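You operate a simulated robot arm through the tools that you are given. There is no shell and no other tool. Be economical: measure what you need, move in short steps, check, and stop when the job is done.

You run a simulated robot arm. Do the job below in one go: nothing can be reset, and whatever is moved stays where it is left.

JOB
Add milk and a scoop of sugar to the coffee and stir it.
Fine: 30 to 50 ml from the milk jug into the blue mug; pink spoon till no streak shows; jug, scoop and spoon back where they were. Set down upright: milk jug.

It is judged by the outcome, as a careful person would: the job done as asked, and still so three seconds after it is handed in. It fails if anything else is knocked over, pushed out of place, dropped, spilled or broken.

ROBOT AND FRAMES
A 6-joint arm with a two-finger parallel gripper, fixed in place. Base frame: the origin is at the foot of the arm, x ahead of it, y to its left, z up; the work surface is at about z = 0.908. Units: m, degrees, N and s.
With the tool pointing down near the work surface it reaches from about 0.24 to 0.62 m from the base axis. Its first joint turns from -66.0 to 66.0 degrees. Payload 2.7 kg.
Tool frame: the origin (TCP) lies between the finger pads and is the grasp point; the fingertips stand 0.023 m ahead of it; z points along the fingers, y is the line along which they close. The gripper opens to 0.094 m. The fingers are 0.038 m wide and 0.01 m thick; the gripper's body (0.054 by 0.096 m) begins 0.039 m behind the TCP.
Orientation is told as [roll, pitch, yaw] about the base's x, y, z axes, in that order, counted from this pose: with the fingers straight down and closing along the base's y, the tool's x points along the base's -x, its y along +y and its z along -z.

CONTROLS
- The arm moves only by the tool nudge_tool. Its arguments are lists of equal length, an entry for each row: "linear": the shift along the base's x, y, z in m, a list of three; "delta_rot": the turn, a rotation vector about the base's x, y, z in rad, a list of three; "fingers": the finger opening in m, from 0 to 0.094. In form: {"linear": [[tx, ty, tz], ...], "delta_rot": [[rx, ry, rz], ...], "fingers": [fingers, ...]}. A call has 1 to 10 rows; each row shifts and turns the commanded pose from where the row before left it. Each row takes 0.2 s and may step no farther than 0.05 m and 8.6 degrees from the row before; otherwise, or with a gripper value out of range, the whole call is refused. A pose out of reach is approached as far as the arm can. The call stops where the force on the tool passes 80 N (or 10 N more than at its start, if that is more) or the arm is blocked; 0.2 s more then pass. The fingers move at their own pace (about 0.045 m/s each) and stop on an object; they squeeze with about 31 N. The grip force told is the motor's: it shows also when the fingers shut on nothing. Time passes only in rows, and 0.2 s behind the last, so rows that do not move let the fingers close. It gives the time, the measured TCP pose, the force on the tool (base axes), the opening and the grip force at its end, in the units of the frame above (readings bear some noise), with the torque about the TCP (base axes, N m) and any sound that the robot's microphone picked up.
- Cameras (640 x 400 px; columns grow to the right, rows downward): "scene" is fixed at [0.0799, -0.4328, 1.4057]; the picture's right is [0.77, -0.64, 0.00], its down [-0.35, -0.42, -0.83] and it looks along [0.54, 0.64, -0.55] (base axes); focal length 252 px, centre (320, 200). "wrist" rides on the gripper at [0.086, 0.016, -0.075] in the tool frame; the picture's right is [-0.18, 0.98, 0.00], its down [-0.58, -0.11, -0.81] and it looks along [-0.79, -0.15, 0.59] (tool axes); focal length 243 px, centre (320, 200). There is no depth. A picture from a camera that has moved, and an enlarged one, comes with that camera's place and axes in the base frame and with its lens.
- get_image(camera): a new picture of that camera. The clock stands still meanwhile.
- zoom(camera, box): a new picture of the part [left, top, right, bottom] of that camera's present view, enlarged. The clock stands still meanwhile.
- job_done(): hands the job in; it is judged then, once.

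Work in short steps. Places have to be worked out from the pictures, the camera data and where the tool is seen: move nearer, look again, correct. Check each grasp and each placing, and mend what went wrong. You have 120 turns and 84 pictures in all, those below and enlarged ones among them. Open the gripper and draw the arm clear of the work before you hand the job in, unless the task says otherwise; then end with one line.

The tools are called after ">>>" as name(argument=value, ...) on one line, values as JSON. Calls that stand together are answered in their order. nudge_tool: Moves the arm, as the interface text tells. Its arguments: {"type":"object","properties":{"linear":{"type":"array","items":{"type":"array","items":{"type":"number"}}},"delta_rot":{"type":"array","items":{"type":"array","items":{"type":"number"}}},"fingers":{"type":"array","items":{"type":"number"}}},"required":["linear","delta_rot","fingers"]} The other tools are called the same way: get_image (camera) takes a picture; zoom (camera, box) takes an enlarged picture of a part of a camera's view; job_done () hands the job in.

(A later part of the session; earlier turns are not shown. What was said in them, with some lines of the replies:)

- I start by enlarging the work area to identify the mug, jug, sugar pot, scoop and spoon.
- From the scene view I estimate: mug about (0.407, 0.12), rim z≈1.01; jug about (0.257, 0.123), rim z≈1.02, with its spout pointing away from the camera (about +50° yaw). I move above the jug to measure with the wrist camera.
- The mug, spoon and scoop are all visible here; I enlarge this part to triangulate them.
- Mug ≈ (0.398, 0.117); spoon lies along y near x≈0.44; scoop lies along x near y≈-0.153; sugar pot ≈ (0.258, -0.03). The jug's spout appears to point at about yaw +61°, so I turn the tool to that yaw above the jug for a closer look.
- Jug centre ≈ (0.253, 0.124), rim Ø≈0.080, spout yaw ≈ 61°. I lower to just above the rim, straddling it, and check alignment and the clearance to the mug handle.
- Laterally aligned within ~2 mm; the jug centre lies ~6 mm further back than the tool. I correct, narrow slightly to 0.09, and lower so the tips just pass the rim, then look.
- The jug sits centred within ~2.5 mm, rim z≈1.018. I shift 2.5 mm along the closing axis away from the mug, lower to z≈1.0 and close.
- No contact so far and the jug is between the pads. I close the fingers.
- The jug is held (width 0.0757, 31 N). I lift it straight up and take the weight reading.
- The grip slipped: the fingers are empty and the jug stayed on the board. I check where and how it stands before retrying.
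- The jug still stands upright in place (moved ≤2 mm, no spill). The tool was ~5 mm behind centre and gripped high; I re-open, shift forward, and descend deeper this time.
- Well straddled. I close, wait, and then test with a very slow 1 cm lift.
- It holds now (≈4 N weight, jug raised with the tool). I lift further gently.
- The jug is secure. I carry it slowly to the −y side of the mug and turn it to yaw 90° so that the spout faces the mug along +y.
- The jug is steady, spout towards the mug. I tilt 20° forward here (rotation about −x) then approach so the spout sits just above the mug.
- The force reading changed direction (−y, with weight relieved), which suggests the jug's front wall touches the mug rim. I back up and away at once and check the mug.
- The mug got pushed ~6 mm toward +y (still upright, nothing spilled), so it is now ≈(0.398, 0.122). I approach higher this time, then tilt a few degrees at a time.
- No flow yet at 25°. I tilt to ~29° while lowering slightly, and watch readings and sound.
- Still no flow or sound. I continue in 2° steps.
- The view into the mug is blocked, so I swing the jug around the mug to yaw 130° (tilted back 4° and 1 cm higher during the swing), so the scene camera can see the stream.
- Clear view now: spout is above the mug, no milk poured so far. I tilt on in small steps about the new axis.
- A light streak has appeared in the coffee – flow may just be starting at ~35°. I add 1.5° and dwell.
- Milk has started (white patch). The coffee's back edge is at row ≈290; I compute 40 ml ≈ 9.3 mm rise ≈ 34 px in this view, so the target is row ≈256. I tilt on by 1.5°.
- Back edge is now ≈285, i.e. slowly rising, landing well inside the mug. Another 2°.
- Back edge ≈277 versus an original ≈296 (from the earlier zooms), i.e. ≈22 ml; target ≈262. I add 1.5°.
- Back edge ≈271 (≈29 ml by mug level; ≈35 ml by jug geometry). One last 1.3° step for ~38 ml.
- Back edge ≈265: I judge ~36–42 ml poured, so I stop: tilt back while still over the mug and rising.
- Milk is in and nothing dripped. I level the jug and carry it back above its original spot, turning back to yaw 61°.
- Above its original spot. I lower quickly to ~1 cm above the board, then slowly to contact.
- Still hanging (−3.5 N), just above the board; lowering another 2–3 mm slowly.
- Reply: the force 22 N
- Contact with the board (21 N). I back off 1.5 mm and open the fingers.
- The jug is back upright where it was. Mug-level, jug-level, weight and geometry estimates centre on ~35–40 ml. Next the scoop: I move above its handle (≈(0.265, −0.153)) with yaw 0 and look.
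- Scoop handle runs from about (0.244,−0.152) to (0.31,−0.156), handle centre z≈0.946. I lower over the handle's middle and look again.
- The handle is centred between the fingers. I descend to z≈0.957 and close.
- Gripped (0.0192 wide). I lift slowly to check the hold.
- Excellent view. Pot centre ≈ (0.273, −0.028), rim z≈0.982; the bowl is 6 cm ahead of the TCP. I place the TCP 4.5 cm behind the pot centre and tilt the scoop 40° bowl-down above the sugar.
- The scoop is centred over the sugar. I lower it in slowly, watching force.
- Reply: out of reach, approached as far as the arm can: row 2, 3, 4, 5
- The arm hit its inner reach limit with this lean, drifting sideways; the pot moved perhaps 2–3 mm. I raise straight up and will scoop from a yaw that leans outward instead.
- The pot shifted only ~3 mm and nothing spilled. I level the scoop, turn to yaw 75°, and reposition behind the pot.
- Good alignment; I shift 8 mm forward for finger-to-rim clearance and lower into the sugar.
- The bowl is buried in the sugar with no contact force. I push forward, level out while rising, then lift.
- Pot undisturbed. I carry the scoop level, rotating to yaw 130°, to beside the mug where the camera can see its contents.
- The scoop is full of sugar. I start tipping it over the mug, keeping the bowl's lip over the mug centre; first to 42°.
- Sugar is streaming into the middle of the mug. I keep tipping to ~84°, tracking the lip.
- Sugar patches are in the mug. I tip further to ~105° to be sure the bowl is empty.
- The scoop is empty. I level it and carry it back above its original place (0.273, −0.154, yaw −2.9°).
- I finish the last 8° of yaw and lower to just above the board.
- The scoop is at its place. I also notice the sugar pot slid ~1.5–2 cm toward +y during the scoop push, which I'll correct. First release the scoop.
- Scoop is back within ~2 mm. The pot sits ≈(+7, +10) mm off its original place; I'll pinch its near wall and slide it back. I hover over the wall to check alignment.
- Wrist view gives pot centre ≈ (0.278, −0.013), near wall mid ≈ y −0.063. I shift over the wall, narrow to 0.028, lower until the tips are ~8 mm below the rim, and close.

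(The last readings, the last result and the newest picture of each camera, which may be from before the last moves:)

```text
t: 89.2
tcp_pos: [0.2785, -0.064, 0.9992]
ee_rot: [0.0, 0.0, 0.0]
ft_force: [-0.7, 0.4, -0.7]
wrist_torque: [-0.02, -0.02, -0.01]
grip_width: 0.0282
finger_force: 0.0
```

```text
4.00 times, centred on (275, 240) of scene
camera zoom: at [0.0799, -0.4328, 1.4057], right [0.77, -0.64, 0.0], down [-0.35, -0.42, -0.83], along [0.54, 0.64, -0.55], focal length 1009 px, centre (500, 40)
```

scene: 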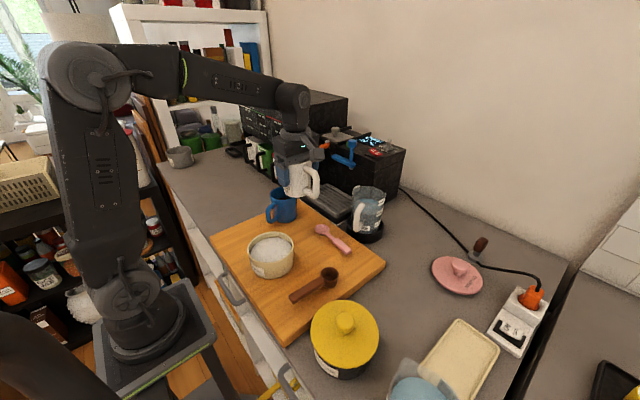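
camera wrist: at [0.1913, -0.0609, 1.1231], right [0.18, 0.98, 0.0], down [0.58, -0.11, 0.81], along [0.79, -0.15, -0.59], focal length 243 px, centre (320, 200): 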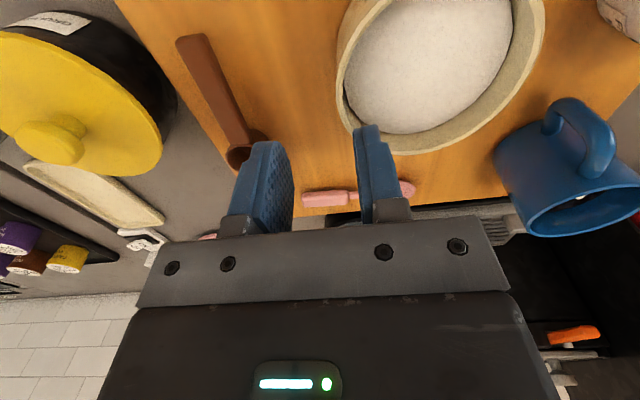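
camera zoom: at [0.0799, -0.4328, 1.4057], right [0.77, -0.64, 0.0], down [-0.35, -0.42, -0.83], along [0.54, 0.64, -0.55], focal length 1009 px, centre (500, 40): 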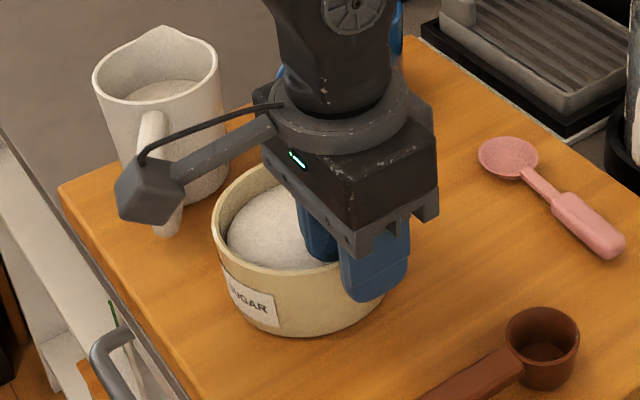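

Fingers straddle the wall. I close, then slide the pot back by (−7, −10) mm.

>>> nudge_tool(linear=[[0, 0, 0], [0, 0, 0], [0, 0, 0], [0, 0, 0]], delta_rot=[[0, 0, 0], [0, 0, 0], [0, 0, 0], [0, 0, 0]], fingers=[0.015, 0.005, 0.0, 0.0])

>>> nudge_tool(linear=[[-0.0018, -0.0025, 0], [-0.0018, -0.0025, 0], [-0.0017, -0.0025, 0], [-0.0017, -0.0025, 0], [0, 0, 0]], delta_rot=[[0, 0, 0], [0, 0, 0], [0, 0, 0], [0, 0, 0], [0, 0, 0]], fingers=[0, 0, 0, 0, 0])

>>> zoom(camera="scene", box=[220, 190, 330, 290])

```text
t: 90.2
tcp_pos: [0.278, -0.0642, 0.9989]
ee_rot: [0.1, 0.0, 0.0]
ft_force: [-2.3, 0.6, 1.6]
wrist_torque: [0.4, 0.12, 0.2]
grip_width: 0.0142
finger_force: 30.8
```

```text
t: 91.4
tcp_pos: [0.2726, -0.0752, 0.9981]
ee_rot: [0.1, 0.0, -0.1]
ft_force: [3.1, 3.3, 9.9]
wrist_torque: [0.52, 0.34, -0.27]
grip_width: 0.0142
finger_force: 31.1
```

```text
4.00 times, centred on (275, 240) of scene
camera zoom: at [0.0799, -0.4327, 1.4058], right [0.77, -0.64, 0.0], down [-0.35, -0.42, -0.83], along [0.54, 0.64, -0.55], focal length 1009 px, centre (500, 40)
```

zoom: 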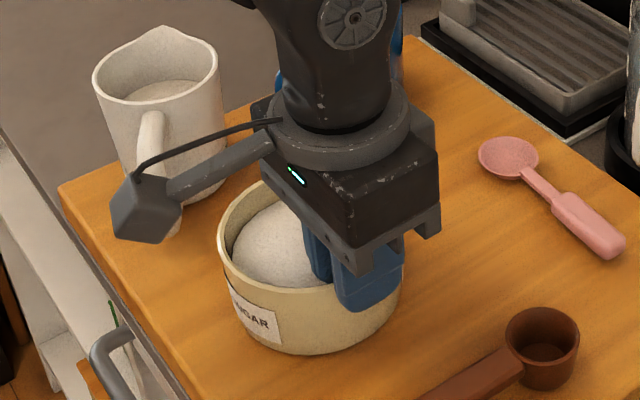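

Depth is right now, but the pot is ~7 px (≈4.5 mm) too far to the camera's right. I slide it (−3.5, +3) mm, then release.

>>> nudge_tool(linear=[[-0.0018, 0.0015, 0], [-0.0017, 0.0015, 0], [0, 0, 0], [0, 0, 0], [0, 0, 0]], delta_rot=[[0, 0, 0], [0, 0, 0], [0, 0, 0], [0, 0, 0], [0, 0, 0]], fingers=[0, 0, 0, 0.028, 0.028])

>>> nudge_tool(linear=[[0, 0, 0.015], [0, 0, 0.03], [0, 0, 0.04], [0, 0, 0.02]], delta_rot=[[0, 0, 0], [0, 0, 0], [0, 0, 0], [0, 0, 0]], fingers=[0.028, 0.028, 0.028, 0.028])

>>> nudge_tool(linear=[[0.03, -0.006, 0], [0.035, -0.006, 0], [0.035, -0.006, 0], [0.035, -0.006, 0], [0.027, -0.006, 0], [0, 0, 0]], delta_rot=[[0, 0, 0], [0, 0, 0], [0, 0, 0], [0, 0, 0], [0, 0, 0], [0, 0, 0]], fingers=[0.04, 0.05, 0.05, 0.05, 0.05, 0.05])

>>> zoom(camera="scene", box=[220, 190, 330, 290])

>>> get_image(camera="wrist")

```text
t: 92.6
tcp_pos: [0.2677, -0.0719, 0.9986]
ee_rot: [0.2, 0.1, 0.0]
ft_force: [0.4, -0.4, -0.9]
wrist_torque: [0.02, -0.03, 0.02]
grip_width: 0.0282
finger_force: 0.1
```

```text
t: 93.6
tcp_pos: [0.2675, -0.0725, 1.1031]
ee_rot: [0.1, 0.0, 0.0]
ft_force: [-0.8, -0.3, 1.1]
wrist_torque: [0.01, -0.06, 0.04]
grip_width: 0.0278
finger_force: 0.1
```

```text
t: 95.0
tcp_pos: [0.4306, -0.1022, 1.1045]
ee_rot: [0.1, 0.1, 0.0]
ft_force: [0.1, 0.5, 0.2]
wrist_torque: [-0.03, 0.01, -0.03]
grip_width: 0.0498
finger_force: 0.0
```

```text
4.00 times, centred on (275, 240) of scene
camera zoom: at [0.0799, -0.4328, 1.4057], right [0.77, -0.64, 0.0], down [-0.35, -0.42, -0.83], along [0.54, 0.64, -0.55], focal length 1009 px, centre (500, 40)
```

zoom: 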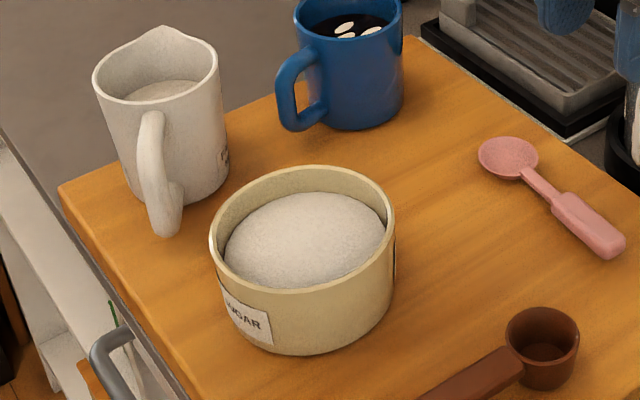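

```text
17 pictures are left
camera wrist: at [0.3452, -0.0861, 1.1777], right [0.18, 0.98, 0.0], down [0.58, -0.11, 0.81], along [0.79, -0.15, -0.59], focal length 243 px, centre (320, 200)
```

wrist: 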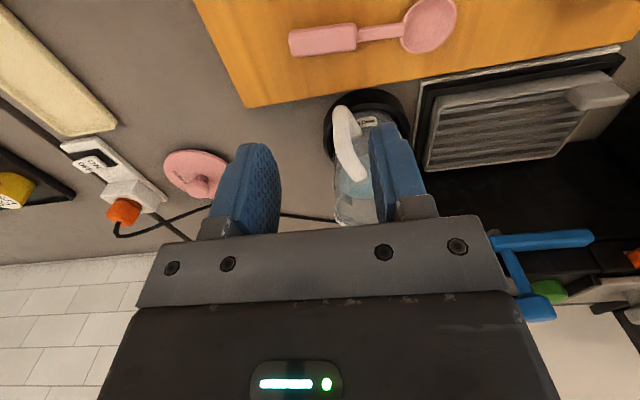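

Pot is exactly back (rim edges match the original). Spoon: handle end ≈(0.430,−0.131), bowl centre ≈(0.438,−0.010). I turn to yaw 86° so the fingers close across its handle, and lower to check.

>>> nudge_tool(linear=[[0, -0.002, 0], [0, -0.002, 0], [0, -0.002, 0], [0, -0.002, 0], [0, -0.002, 0], [0, 0, 0], [0, 0, 0], [0, 0, 0], [0, 0, 0], [0, 0, 0]], delta_rot=[[0, 0, 0.149], [0, 0, 0.149], [0, 0, 0.149], [0, 0, 0.149], [0, 0, 0.149], [0, 0, 0.149], [0, 0, 0.149], [0, 0, 0.149], [0, 0, 0.149], [0, 0, 0.149]], fingers=[0.05, 0.05, 0.05, 0.05, 0.05, 0.05, 0.05, 0.05, 0.05, 0.05])

>>> nudge_tool(linear=[[0, 0, -0.04], [0, 0, -0.04], [0, 0, -0.02], [0, 0, 0]], delta_rot=[[0, 0, 0.011], [0, 0, 0], [0, 0, 0], [0, 0, 0]], fingers=[0.05, 0.05, 0.05, 0.05])

>>> get_image(camera="wrist")

```text
t: 97.2
tcp_pos: [0.4307, -0.1118, 1.103]
ee_rot: [0.1, -0.1, 85.5]
ft_force: [0.8, 1.0, -0.5]
wrist_torque: [0.02, 0.0, 0.0]
grip_width: 0.05
finger_force: 0.0
```

```text
t: 98.2
tcp_pos: [0.4309, -0.111, 1.0035]
ee_rot: [0.1, 0.0, 86.1]
ft_force: [-0.4, -0.5, -0.7]
wrist_torque: [0.02, -0.03, -0.01]
grip_width: 0.0499
finger_force: 0.0
```

```text
16 pictures are left
camera wrist: at [0.4091, -0.1971, 1.0767], right [-0.97, 0.25, 0.0], down [0.15, 0.57, 0.81], along [0.2, 0.78, -0.59], focal length 243 px, centre (320, 200)
```

wrist: 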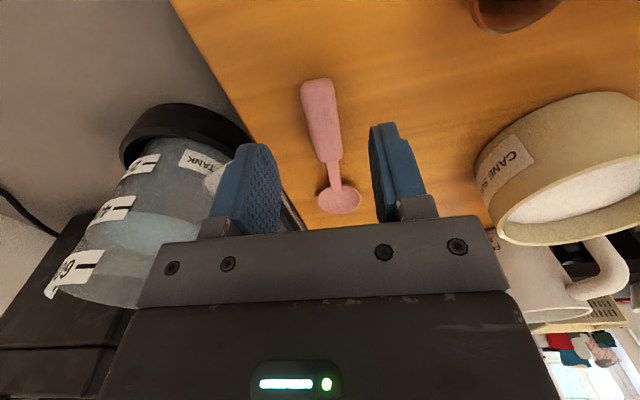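

Aligned within a millimetre or two. I lower to z≈0.955 and check for contact before closing.

>>> nudge_tool(linear=[[0.0005, 0, -0.02], [0, 0, -0.015], [0, 0, -0.008], [0, 0, -0.004], [0, 0, -0.002], [0, 0, 0]], delta_rot=[[0, 0, 0], [0, 0, 0], [0, 0, 0], [0, 0, 0], [0, 0, 0], [0, 0, 0]], fingers=[0.05, 0.05, 0.05, 0.05, 0.05, 0.05])

>>> nudge_tool(linear=[[0, 0, 0], [0, 0, 0], [0, 0, 0], [0, 0, 0]], delta_rot=[[0, 0, 0], [0, 0, 0], [0, 0, 0], [0, 0, 0]], fingers=[0.03, 0.01, 0, 0])

```text
t: 99.6
tcp_pos: [0.4306, -0.1129, 0.9533]
ee_rot: [0.1, 0.0, 86.1]
ft_force: [0.1, -0.7, -1.1]
wrist_torque: [-0.01, -0.01, -0.06]
grip_width: 0.05
finger_force: 0.1
```

```text
t: 100.6
tcp_pos: [0.4309, -0.1112, 0.9542]
ee_rot: [0.1, 0.1, 86.1]
ft_force: [0.2, 0.7, -0.1]
wrist_torque: [-0.04, 0.02, 0.0]
grip_width: 0.0192
finger_force: 30.9
```

Spoon handle gripped (0.0192). I lift it slowly and check.

>>> nudge_tool(linear=[[0, 0, 0.005], [0, 0, 0.015], [0, 0, 0.03], [0, 0, 0.04], [0, 0, 0.04], [0, 0, 0.04], [0, 0, 0.03], [0, 0, 0.01], [0, 0, 0]], delta_rot=[[0, 0, 0], [0, 0, 0], [0, 0, 0], [0, 0, 0], [0, 0, 0], [0, 0, 0], [0, 0, 0], [0, 0, 0], [0, 0, 0]], fingers=[0, 0, 0, 0, 0, 0, 0, 0, 0])

>>> nudge_tool(linear=[[0, 0, 0], [0, 0, 0], [0, 0, 0], [0, 0, 0], [0, 0, 0], [0, 0, 0]], delta_rot=[[0, 0, 0.128], [0, 0, 0.128], [0, 0, 0.128], [0, 0, 0.128], [0, 0, 0.128], [0, 0, 0.126]], fingers=[0, 0, 0, 0, 0, 0])

>>> zoom(camera="scene", box=[230, 130, 390, 250])

```text
t: 102.6
tcp_pos: [0.4299, -0.1118, 1.1637]
ee_rot: [0.1, 0.0, 86.1]
ft_force: [-0.1, -0.8, -1.0]
wrist_torque: [0.01, -0.03, 0.01]
grip_width: 0.0191
finger_force: 30.7
```

```text
t: 104.0
tcp_pos: [0.4305, -0.1113, 1.1642]
ee_rot: [0.1, 0.0, 130.0]
ft_force: [-0.2, 0.5, -0.8]
wrist_torque: [-0.03, -0.01, -0.01]
grip_width: 0.0193
finger_force: 31.3
```

```text
3.33 times, centred on (310, 190) of scene
camera zoom: at [0.0799, -0.4328, 1.4057], right [0.77, -0.64, 0.0], down [-0.35, -0.42, -0.83], along [0.54, 0.64, -0.55], focal length 841 px, centre (353, 233)
```

zoom: 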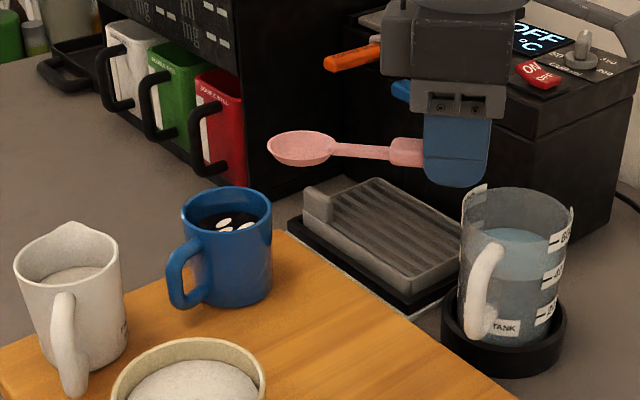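

Spoon held straight and level. I tilt it 80° so it points down.

>>> nudge_tool(linear=[[0, 0, 0.001], [0, 0, 0.001], [0, 0, 0.001], [0, 0, 0.001], [0, 0, 0.001], [0, 0, 0.001], [0, 0, 0.001], [0, 0, 0.001], [0, 0, 0.001], [0, 0, 0.001]], delta_rot=[[-0.107, -0.0898, 0], [-0.107, -0.0898, 0], [-0.107, -0.0898, 0], [-0.107, -0.0898, 0], [-0.107, -0.0898, 0], [-0.107, -0.0898, 0], [-0.107, -0.0898, 0], [-0.107, -0.0898, 0], [-0.107, -0.0898, 0], [-0.107, -0.0898, 0]], fingers=[0, 0, 0, 0, 0, 0, 0, 0, 0, 0])

>>> nudge_tool(linear=[[-0.003, 0.02, 0], [-0.005, 0.033, 0], [-0.0055, 0.038, 0], [-0.0055, 0.04, 0], [-0.0055, 0.04, 0], [-0.0045, 0.033, 0], [-0.003, 0.019, 0], [-0.0015, 0.009, 0], [0, 0, 0]], delta_rot=[[0, 0, 0], [0, 0, 0], [0, 0, 0], [0, 0, 0], [0, 0, 0], [0, 0, 0], [0, 0, 0], [0, 0, 0], [0, 0, 0]], fingers=[0, 0, 0, 0, 0, 0, 0, 0, 0])

>>> zoom(camera="scene", box=[230, 130, 330, 230])

```text
t: 106.2
tcp_pos: [0.4312, -0.1111, 1.174]
ee_rot: [-0.8, 80.2, 129.1]
ft_force: [-0.9, -0.2, 0.0]
wrist_torque: [0.02, -0.01, 0.01]
grip_width: 0.0192
finger_force: 31.0
```

```text
t: 108.2
tcp_pos: [0.3963, 0.1202, 1.1741]
ee_rot: [-0.5, 80.0, 129.4]
ft_force: [0.2, 0.6, 0.0]
wrist_torque: [-0.02, 0.01, 0.03]
grip_width: 0.019
finger_force: 30.7
```

```text
4.00 times, centred on (280, 180) of scene
camera zoom: at [0.0799, -0.4328, 1.4057], right [0.77, -0.64, 0.0], down [-0.35, -0.42, -0.83], along [0.54, 0.64, -0.55], focal length 1009 px, centre (480, 280)
```

zoom: 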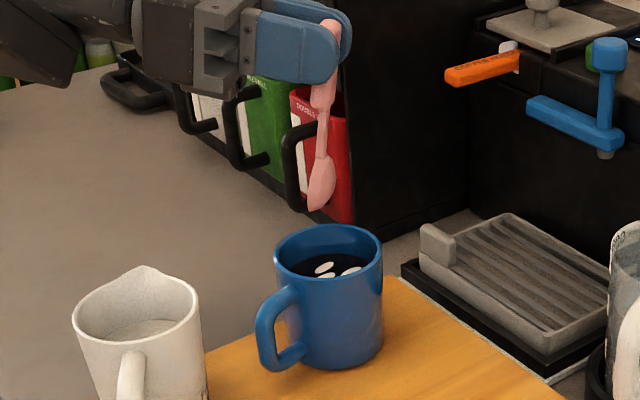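

The spoon tip is ~6 mm past the mug centre; I correct and lower it into the coffee slowly.

>>> nudge_tool(linear=[[0.004, -0.0046, 0], [0, 0, -0.02], [0, 0, -0.02], [0, 0, -0.018], [0, 0, -0.015], [0, 0, -0.012], [0, 0, -0.008], [0, 0, -0.005], [0, 0, 0]], delta_rot=[[0, 0, 0], [0, 0, 0], [0, 0, 0], [0, 0, 0], [0, 0, 0], [0, 0, 0], [0, 0, 0], [0, 0, 0], [0, 0, 0]], fingers=[0, 0, 0, 0, 0, 0, 0, 0, 0])

>>> zoom(camera="scene", box=[240, 140, 320, 220])

```text
t: 110.2
tcp_pos: [0.4012, 0.1149, 1.0768]
ee_rot: [-0.6, 80.1, 129.2]
ft_force: [0.2, 0.0, -0.8]
wrist_torque: [0.01, 0.0, 0.01]
grip_width: 0.0192
finger_force: 31.3
```

```text
5.00 times, centred on (280, 180) of scene
camera zoom: at [0.0799, -0.4328, 1.4057], right [0.77, -0.64, 0.0], down [-0.35, -0.42, -0.83], along [0.54, 0.64, -0.55], focal length 1261 px, centre (520, 300)
```

zoom: 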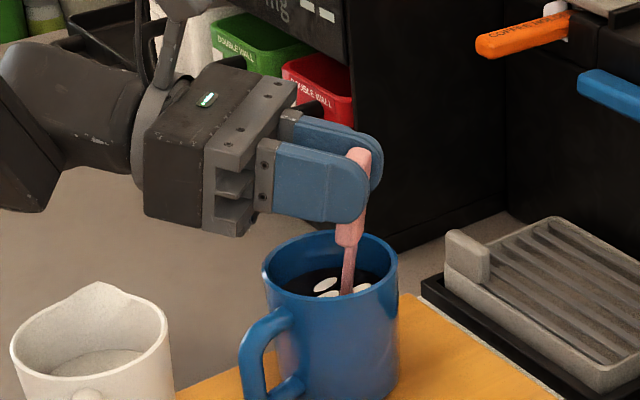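

The spoon is in the liquid without touching the mug. I stir in small ellipses (±12 × ±8 mm).

>>> nudge_tool(linear=[[-0.0077, 0.0092, 0], [-0.0021, -0.0063, 0], [0.0037, -0.008, 0], [0.0072, -0.005, 0], [0.0066, 0.001, 0], [0.0021, 0.0063, 0], [-0.0037, 0.008, 0], [-0.0072, 0.005, 0], [-0.0066, -0.001, 0]], delta_rot=[[0, 0, 0], [0, 0, 0], [0, 0, 0], [0, 0, 0], [0, 0, 0], [0, 0, 0], [0, 0, 0], [0, 0, 0], [0, 0, 0]], fingers=[0, 0, 0, 0, 0, 0, 0, 0, 0])

>>> nudge_tool(linear=[[-0.0021, -0.0063, 0], [0.0037, -0.008, 0], [0.0072, -0.005, 0], [0.0066, 0.001, 0], [0.0021, 0.0063, 0], [-0.0037, 0.008, 0], [-0.0072, 0.005, 0], [-0.0066, -0.001, 0]], delta_rot=[[0, 0, 0], [0, 0, 0], [0, 0, 0], [0, 0, 0], [0, 0, 0], [0, 0, 0], [0, 0, 0], [0, 0, 0]], fingers=[0, 0, 0, 0, 0, 0, 0, 0])

>>> zoom(camera="scene", box=[240, 140, 320, 220])

```text
t: 112.2
tcp_pos: [0.3931, 0.125, 1.0758]
ee_rot: [-0.7, 80.1, 129.2]
ft_force: [0.4, 0.4, -0.1]
wrist_torque: [0.05, -0.02, 0.0]
grip_width: 0.0195
finger_force: 31.5
```

```text
t: 114.0
tcp_pos: [0.3951, 0.1251, 1.0761]
ee_rot: [-0.7, 80.1, 129.2]
ft_force: [-0.7, -1.0, 0.2]
wrist_torque: [-0.02, 0.01, 0.0]
grip_width: 0.0196
finger_force: 30.7
```

```text
5.00 times, centred on (280, 180) of scene
camera zoom: at [0.0799, -0.4328, 1.4057], right [0.77, -0.64, 0.0], down [-0.35, -0.42, -0.83], along [0.54, 0.64, -0.55], focal length 1261 px, centre (520, 300)
```

zoom: 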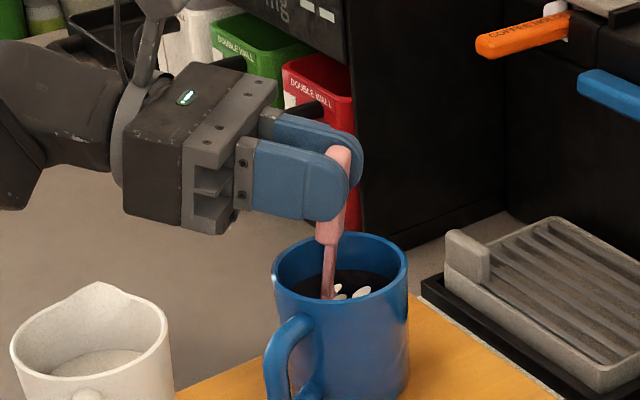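

The stir nudged the mug ~6 mm (which actually brings it back to its original place). The patches are shrinking; I continue with a slightly smaller ellipse.

>>> nudge_tool(linear=[[-0.0005, -0.0068, 0], [0.0027, -0.0068, 0], [0.0062, -0.0038, 0], [0.0066, 0.0012, 0], [0.0021, 0.0063, 0], [-0.0033, 0.0071, 0], [-0.0064, 0.004, 0], [-0.0058, -0.001, 0]], delta_rot=[[0, 0, 0], [0, 0, 0], [0, 0, 0], [0, 0, 0], [0, 0, 0], [0, 0, 0], [0, 0, 0], [0, 0, 0]], fingers=[0, 0, 0, 0, 0, 0, 0, 0])

>>> nudge_tool(linear=[[-0.0019, -0.0057, 0], [0.0033, -0.0071, 0], [0.0064, -0.0044, 0], [0.0058, 0.0009, 0], [0.0019, 0.0057, 0], [-0.0033, 0.0071, 0], [-0.0064, 0.0044, 0], [-0.0058, -0.0009, 0]], delta_rot=[[0, 0, 0], [0, 0, 0], [0, 0, 0], [0, 0, 0], [0, 0, 0], [0, 0, 0], [0, 0, 0], [0, 0, 0]], fingers=[0, 0, 0, 0, 0, 0, 0, 0])

>>> nudge_tool(linear=[[-0.0019, -0.0057, 0], [0.0033, -0.0071, 0], [0.0064, -0.0044, 0], [0.0058, 0.0009, 0], [0.0019, 0.0057, 0], [-0.0033, 0.0071, 0], [-0.0064, 0.0044, 0], [-0.0058, -0.0009, 0]], delta_rot=[[0, 0, 0], [0, 0, 0], [0, 0, 0], [0, 0, 0], [0, 0, 0], [0, 0, 0], [0, 0, 0], [0, 0, 0]], fingers=[0, 0, 0, 0, 0, 0, 0, 0])

>>> zoom(camera="scene", box=[240, 140, 320, 220])

```text
t: 115.8
tcp_pos: [0.3953, 0.1244, 1.0767]
ee_rot: [-0.6, 80.1, 129.3]
ft_force: [0.8, -0.4, -0.4]
wrist_torque: [0.01, -0.01, -0.02]
grip_width: 0.0195
finger_force: 31.1
```

```text
t: 117.6
tcp_pos: [0.3941, 0.1256, 1.0768]
ee_rot: [-0.6, 80.1, 129.3]
ft_force: [-0.2, 0.3, -0.6]
wrist_torque: [-0.04, -0.03, 0.03]
grip_width: 0.0191
finger_force: 30.7
```

```text
t: 119.4
tcp_pos: [0.3955, 0.1245, 1.0753]
ee_rot: [-0.8, 80.1, 129.3]
ft_force: [0.3, -0.1, -0.4]
wrist_torque: [-0.02, 0.01, 0.0]
grip_width: 0.0192
finger_force: 31.5
```

```text
5.00 times, centred on (280, 180) of scene
camera zoom: at [0.0799, -0.4328, 1.4057], right [0.77, -0.64, 0.0], down [-0.35, -0.42, -0.83], along [0.54, 0.64, -0.55], focal length 1261 px, centre (520, 300)
```

zoom: 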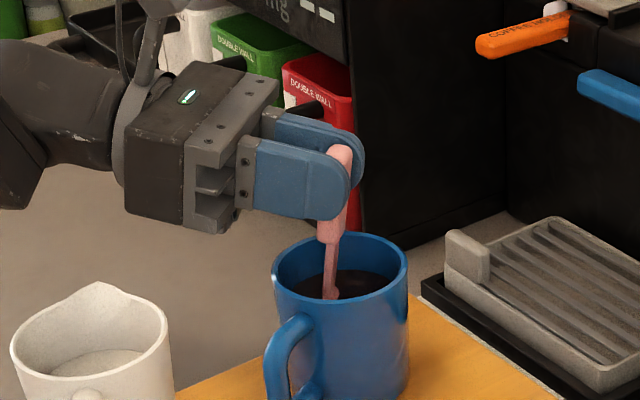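

No streak is visible any more. Two more turns for good measure, then I centre and raise the spoon, pausing for drips.

>>> nudge_tool(linear=[[-0.0019, -0.0057, 0], [0.0033, -0.0071, 0], [0.0064, -0.0044, 0], [0.0058, 0.0009, 0], [0.0019, 0.0057, 0], [-0.0033, 0.0071, 0], [-0.0064, 0.0044, 0], [-0.0058, -0.0009, 0]], delta_rot=[[0, 0, 0], [0, 0, 0], [0, 0, 0], [0, 0, 0], [0, 0, 0], [0, 0, 0], [0, 0, 0], [0, 0, 0]], fingers=[0, 0, 0, 0, 0, 0, 0, 0])

>>> nudge_tool(linear=[[-0.0019, -0.0057, 0], [0.0033, -0.0071, 0], [0.0064, -0.0044, 0], [0.0058, 0.0009, 0], [0.0019, 0.0057, 0], [-0.0033, 0.0071, 0], [-0.0064, 0.0044, 0], [-0.0058, -0.0009, 0], [0.0055, -0.007, 0]], delta_rot=[[0, 0, 0], [0, 0, 0], [0, 0, 0], [0, 0, 0], [0, 0, 0], [0, 0, 0], [0, 0, 0], [0, 0, 0], [0, 0, 0]], fingers=[0, 0, 0, 0, 0, 0, 0, 0, 0])

>>> nudge_tool(linear=[[0, 0, 0.008], [0, 0, 0.012], [0, 0, 0.015], [0, 0, 0.015], [0, 0, 0.015], [0, 0, 0], [0, 0, 0], [0, 0, 0], [0, 0, 0.02], [0, 0, 0.02]], delta_rot=[[0, 0, 0], [0, 0, 0], [0, 0, 0], [0, 0, 0], [0, 0, 0], [0, 0, 0], [0, 0, 0], [0, 0, 0], [0, 0, 0], [0, 0, 0]], fingers=[0, 0, 0, 0, 0, 0, 0, 0, 0, 0])

>>> zoom(camera="scene", box=[240, 140, 320, 220])

```text
t: 121.2
tcp_pos: [0.3957, 0.1254, 1.0761]
ee_rot: [-0.7, 80.1, 129.4]
ft_force: [0.3, -0.3, -1.0]
wrist_torque: [-0.03, 0.04, 0.01]
grip_width: 0.0191
finger_force: 31.1
```

```text
t: 123.2
tcp_pos: [0.3996, 0.1174, 1.0773]
ee_rot: [-0.6, 80.0, 129.3]
ft_force: [-0.4, 0.0, -0.5]
wrist_torque: [0.0, -0.01, 0.0]
grip_width: 0.0189
finger_force: 31.1
```

```text
t: 125.4
tcp_pos: [0.4007, 0.118, 1.1815]
ee_rot: [-0.7, 80.1, 129.3]
ft_force: [0.3, -0.1, -0.4]
wrist_torque: [0.05, 0.01, -0.02]
grip_width: 0.0191
finger_force: 31.0
```

```text
5.00 times, centred on (280, 180) of scene
camera zoom: at [0.0799, -0.4328, 1.4057], right [0.77, -0.64, 0.0], down [-0.35, -0.42, -0.83], along [0.54, 0.64, -0.55], focal length 1261 px, centre (520, 300)
```

zoom: 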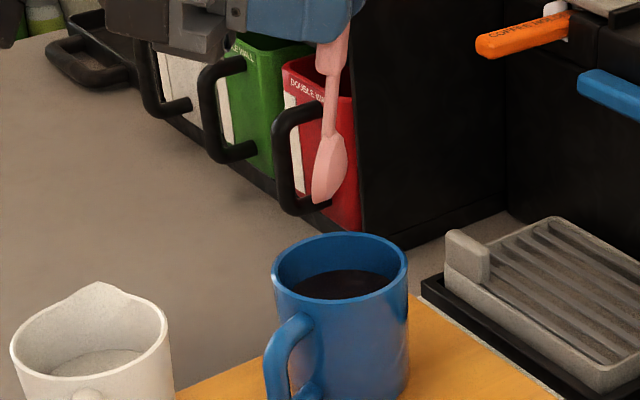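

No streaks remain and the mug stands at its original place. I carry the spoon back, level it and turn it to its original yaw.

>>> nudge_tool(linear=[[0.0015, -0.012, 0], [0.003, -0.028, 0], [0.005, -0.038, 0], [0.005, -0.04, 0], [0.005, -0.04, 0], [0.005, -0.037, 0], [0.004, -0.024, 0], [0.002, -0.011, 0], [0, 0, 0]], delta_rot=[[0, 0, 0], [0, 0, 0], [0, 0, 0], [0, 0, 0], [0, 0, 0], [0, 0, 0], [0, 0, 0], [0, 0, 0], [0, 0, 0]], fingers=[0, 0, 0, 0, 0, 0, 0, 0, 0])

>>> nudge_tool(linear=[[0, 0, 0], [0, 0, 0], [0, 0, 0], [0, 0, 0], [0, 0, 0], [0, 0, 0], [0, 0, 0], [0, 0, 0], [0, 0, 0], [0, 0, 0]], delta_rot=[[0.107, 0.0898, 0], [0.107, 0.0898, 0], [0.107, 0.0898, 0], [0.107, 0.0898, 0], [0.107, 0.0898, 0], [0.107, 0.0898, 0], [0.107, 0.0898, 0], [0.107, 0.0898, 0], [0.107, 0.0898, 0], [0.107, 0.0898, 0]], fingers=[0, 0, 0, 0, 0, 0, 0, 0, 0, 0])

>>> nudge_tool(linear=[[0, 0, -0.01], [0, 0, -0.02], [0, 0, -0.03], [0, 0, -0.03], [0, 0, -0.03], [0, 0, -0.03], [0, 0, 0]], delta_rot=[[0, 0, -0.128], [0, 0, -0.128], [0, 0, -0.128], [0, 0, -0.128], [0, 0, -0.128], [0, 0, -0.126], [0, 0, 0]], fingers=[0, 0, 0, 0, 0, 0, 0])

>>> zoom(camera="scene", box=[200, 170, 400, 295])

```text
t: 127.4
tcp_pos: [0.4315, -0.1122, 1.1796]
ee_rot: [-0.6, 80.1, 129.5]
ft_force: [-0.2, -0.2, -0.4]
wrist_torque: [-0.05, 0.02, -0.05]
grip_width: 0.0193
finger_force: 31.0
```

```text
t: 129.6
tcp_pos: [0.4321, -0.1125, 1.1815]
ee_rot: [0.0, -0.1, 130.0]
ft_force: [-0.5, -0.1, 0.1]
wrist_torque: [-0.04, 0.0, 0.01]
grip_width: 0.0194
finger_force: 31.0
```

```text
t: 131.2
tcp_pos: [0.433, -0.1122, 1.0323]
ee_rot: [0.1, 0.0, 86.0]
ft_force: [-0.6, 0.2, -1.1]
wrist_torque: [0.01, -0.03, 0.0]
grip_width: 0.0192
finger_force: 30.5
```

```text
3.20 times, centred on (300, 232) of scene
camera zoom: at [0.0799, -0.4328, 1.4057], right [0.77, -0.64, 0.0], down [-0.35, -0.42, -0.83], along [0.54, 0.64, -0.55], focal length 807 px, centre (384, 96)
```

zoom: 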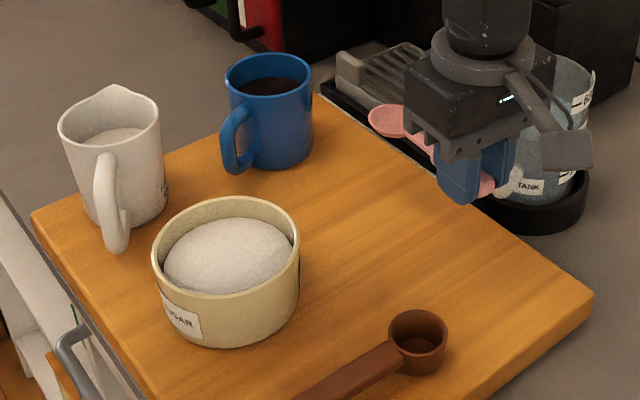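

All other items match the original picture. I lower the spoon to its original height.

>>> nudge_tool(linear=[[-0.0015, 0, -0.02], [0, 0, -0.025], [0, 0, -0.018], [0, 0, -0.007], [0, 0, -0.003], [0, 0, 0]], delta_rot=[[0, 0, 0], [0, 0, 0], [0, 0, 0], [0, 0, 0], [0, 0, 0], [0, 0, 0]], fingers=[0, 0, 0, 0, 0, 0])

```text
t: 132.6
tcp_pos: [0.4293, -0.1127, 0.959]
ee_rot: [0.1, 0.0, 86.1]
ft_force: [-0.6, -0.2, -0.1]
wrist_torque: [-0.01, 0.0, 0.01]
grip_width: 0.0194
finger_force: 31.2
```

Still free of contact; the last ~4.5 mm slowly, then release.

>>> nudge_tool(linear=[[0.0005, 0, -0.0015], [0, 0, -0.0015], [0, 0, -0.001], [0, 0, 0]], delta_rot=[[0, 0, 0], [0, 0, 0], [0, 0, 0], [0, 0, 0]], fingers=[0, 0, 0, 0])

>>> nudge_tool(linear=[[0, 0, 0], [0, 0, 0], [0, 0, 0], [0, 0, 0]], delta_rot=[[0, 0, 0], [0, 0, 0], [0, 0, 0], [0, 0, 0]], fingers=[0.02, 0.035, 0.05, 0.05])

>>> nudge_tool(linear=[[0, 0, 0.015], [0, 0, 0.03], [0, 0, 0.04], [0, 0, 0.04], [0, 0, 0.04], [0, 0, 0.04], [0, 0, 0.04], [0, 0, 0]], delta_rot=[[0, 0, 0], [0, 0, 0], [0, 0, 0], [0, 0, 0], [0, 0, 0], [0, 0, 0], [0, 0, 0], [0, 0, 0]], fingers=[0.05, 0.05, 0.06, 0.07, 0.08, 0.09, 0.09, 0.09])

>>> zoom(camera="scene", box=[200, 170, 400, 295])

```text
t: 133.6
tcp_pos: [0.431, -0.1115, 0.9549]
ee_rot: [0.1, 0.0, 86.0]
ft_force: [-2.7, -1.5, 10.4]
wrist_torque: [1.0, 0.01, 0.19]
grip_width: 0.0191
finger_force: 31.2
```

```text
t: 134.6
tcp_pos: [0.4301, -0.1135, 0.9543]
ee_rot: [0.2, 0.1, 86.1]
ft_force: [0.2, -1.0, -0.3]
wrist_torque: [0.01, -0.03, 0.01]
grip_width: 0.0501
finger_force: 0.1
```

```text
t: 136.4
tcp_pos: [0.4298, -0.1113, 1.1984]
ee_rot: [0.2, -0.1, 86.1]
ft_force: [0.3, 0.2, -0.4]
wrist_torque: [0.01, 0.02, -0.01]
grip_width: 0.0902
finger_force: 0.1
```

```text
3.20 times, centred on (300, 232) of scene
camera zoom: at [0.0799, -0.4328, 1.4057], right [0.77, -0.64, 0.0], down [-0.35, -0.42, -0.83], along [0.54, 0.64, -0.55], focal length 807 px, centre (384, 96)
```

zoom: 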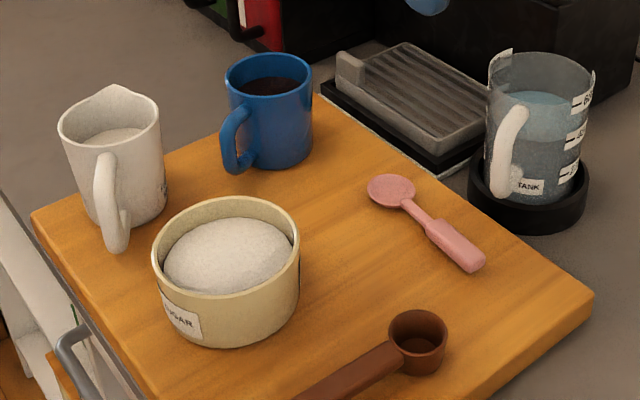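

Everything matches the starting picture. One last close look at the coffee surface.

>>> zoom(camera="scene", box=[260, 175, 310, 210])

```text
11.43 times, centred on (285, 192) of scene
camera zoom: at [0.0799, -0.4328, 1.4057], right [0.77, -0.64, 0.0], down [-0.35, -0.42, -0.83], along [0.54, 0.64, -0.55], focal length 2882 px, centre (720, 286)
```

zoom: 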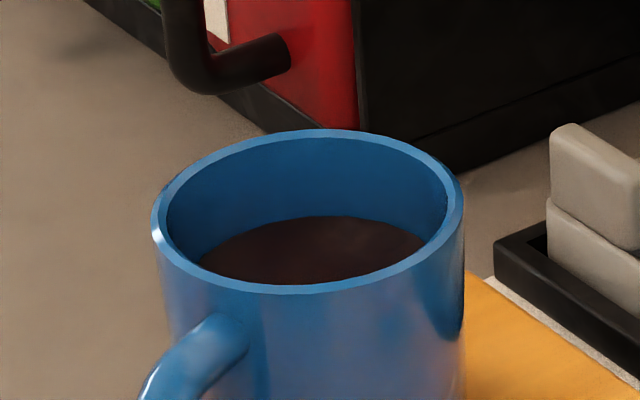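

The coffee is evenly brown with no streaks, the gripper is open and the arm is well clear above the board. I hand the job in.

>>> job_done()

```text
The job is handed in.
```

The blue mug got roughly 35–40 ml of milk (estimated from the liquid levels, not measured exactly) and one scoop of sugar, was stirred until no streak showed, and the jug (upright), scoop and spoon are back in place; the mug and sugar pot were nudged along the way but ended within a few millimetres of where they started.
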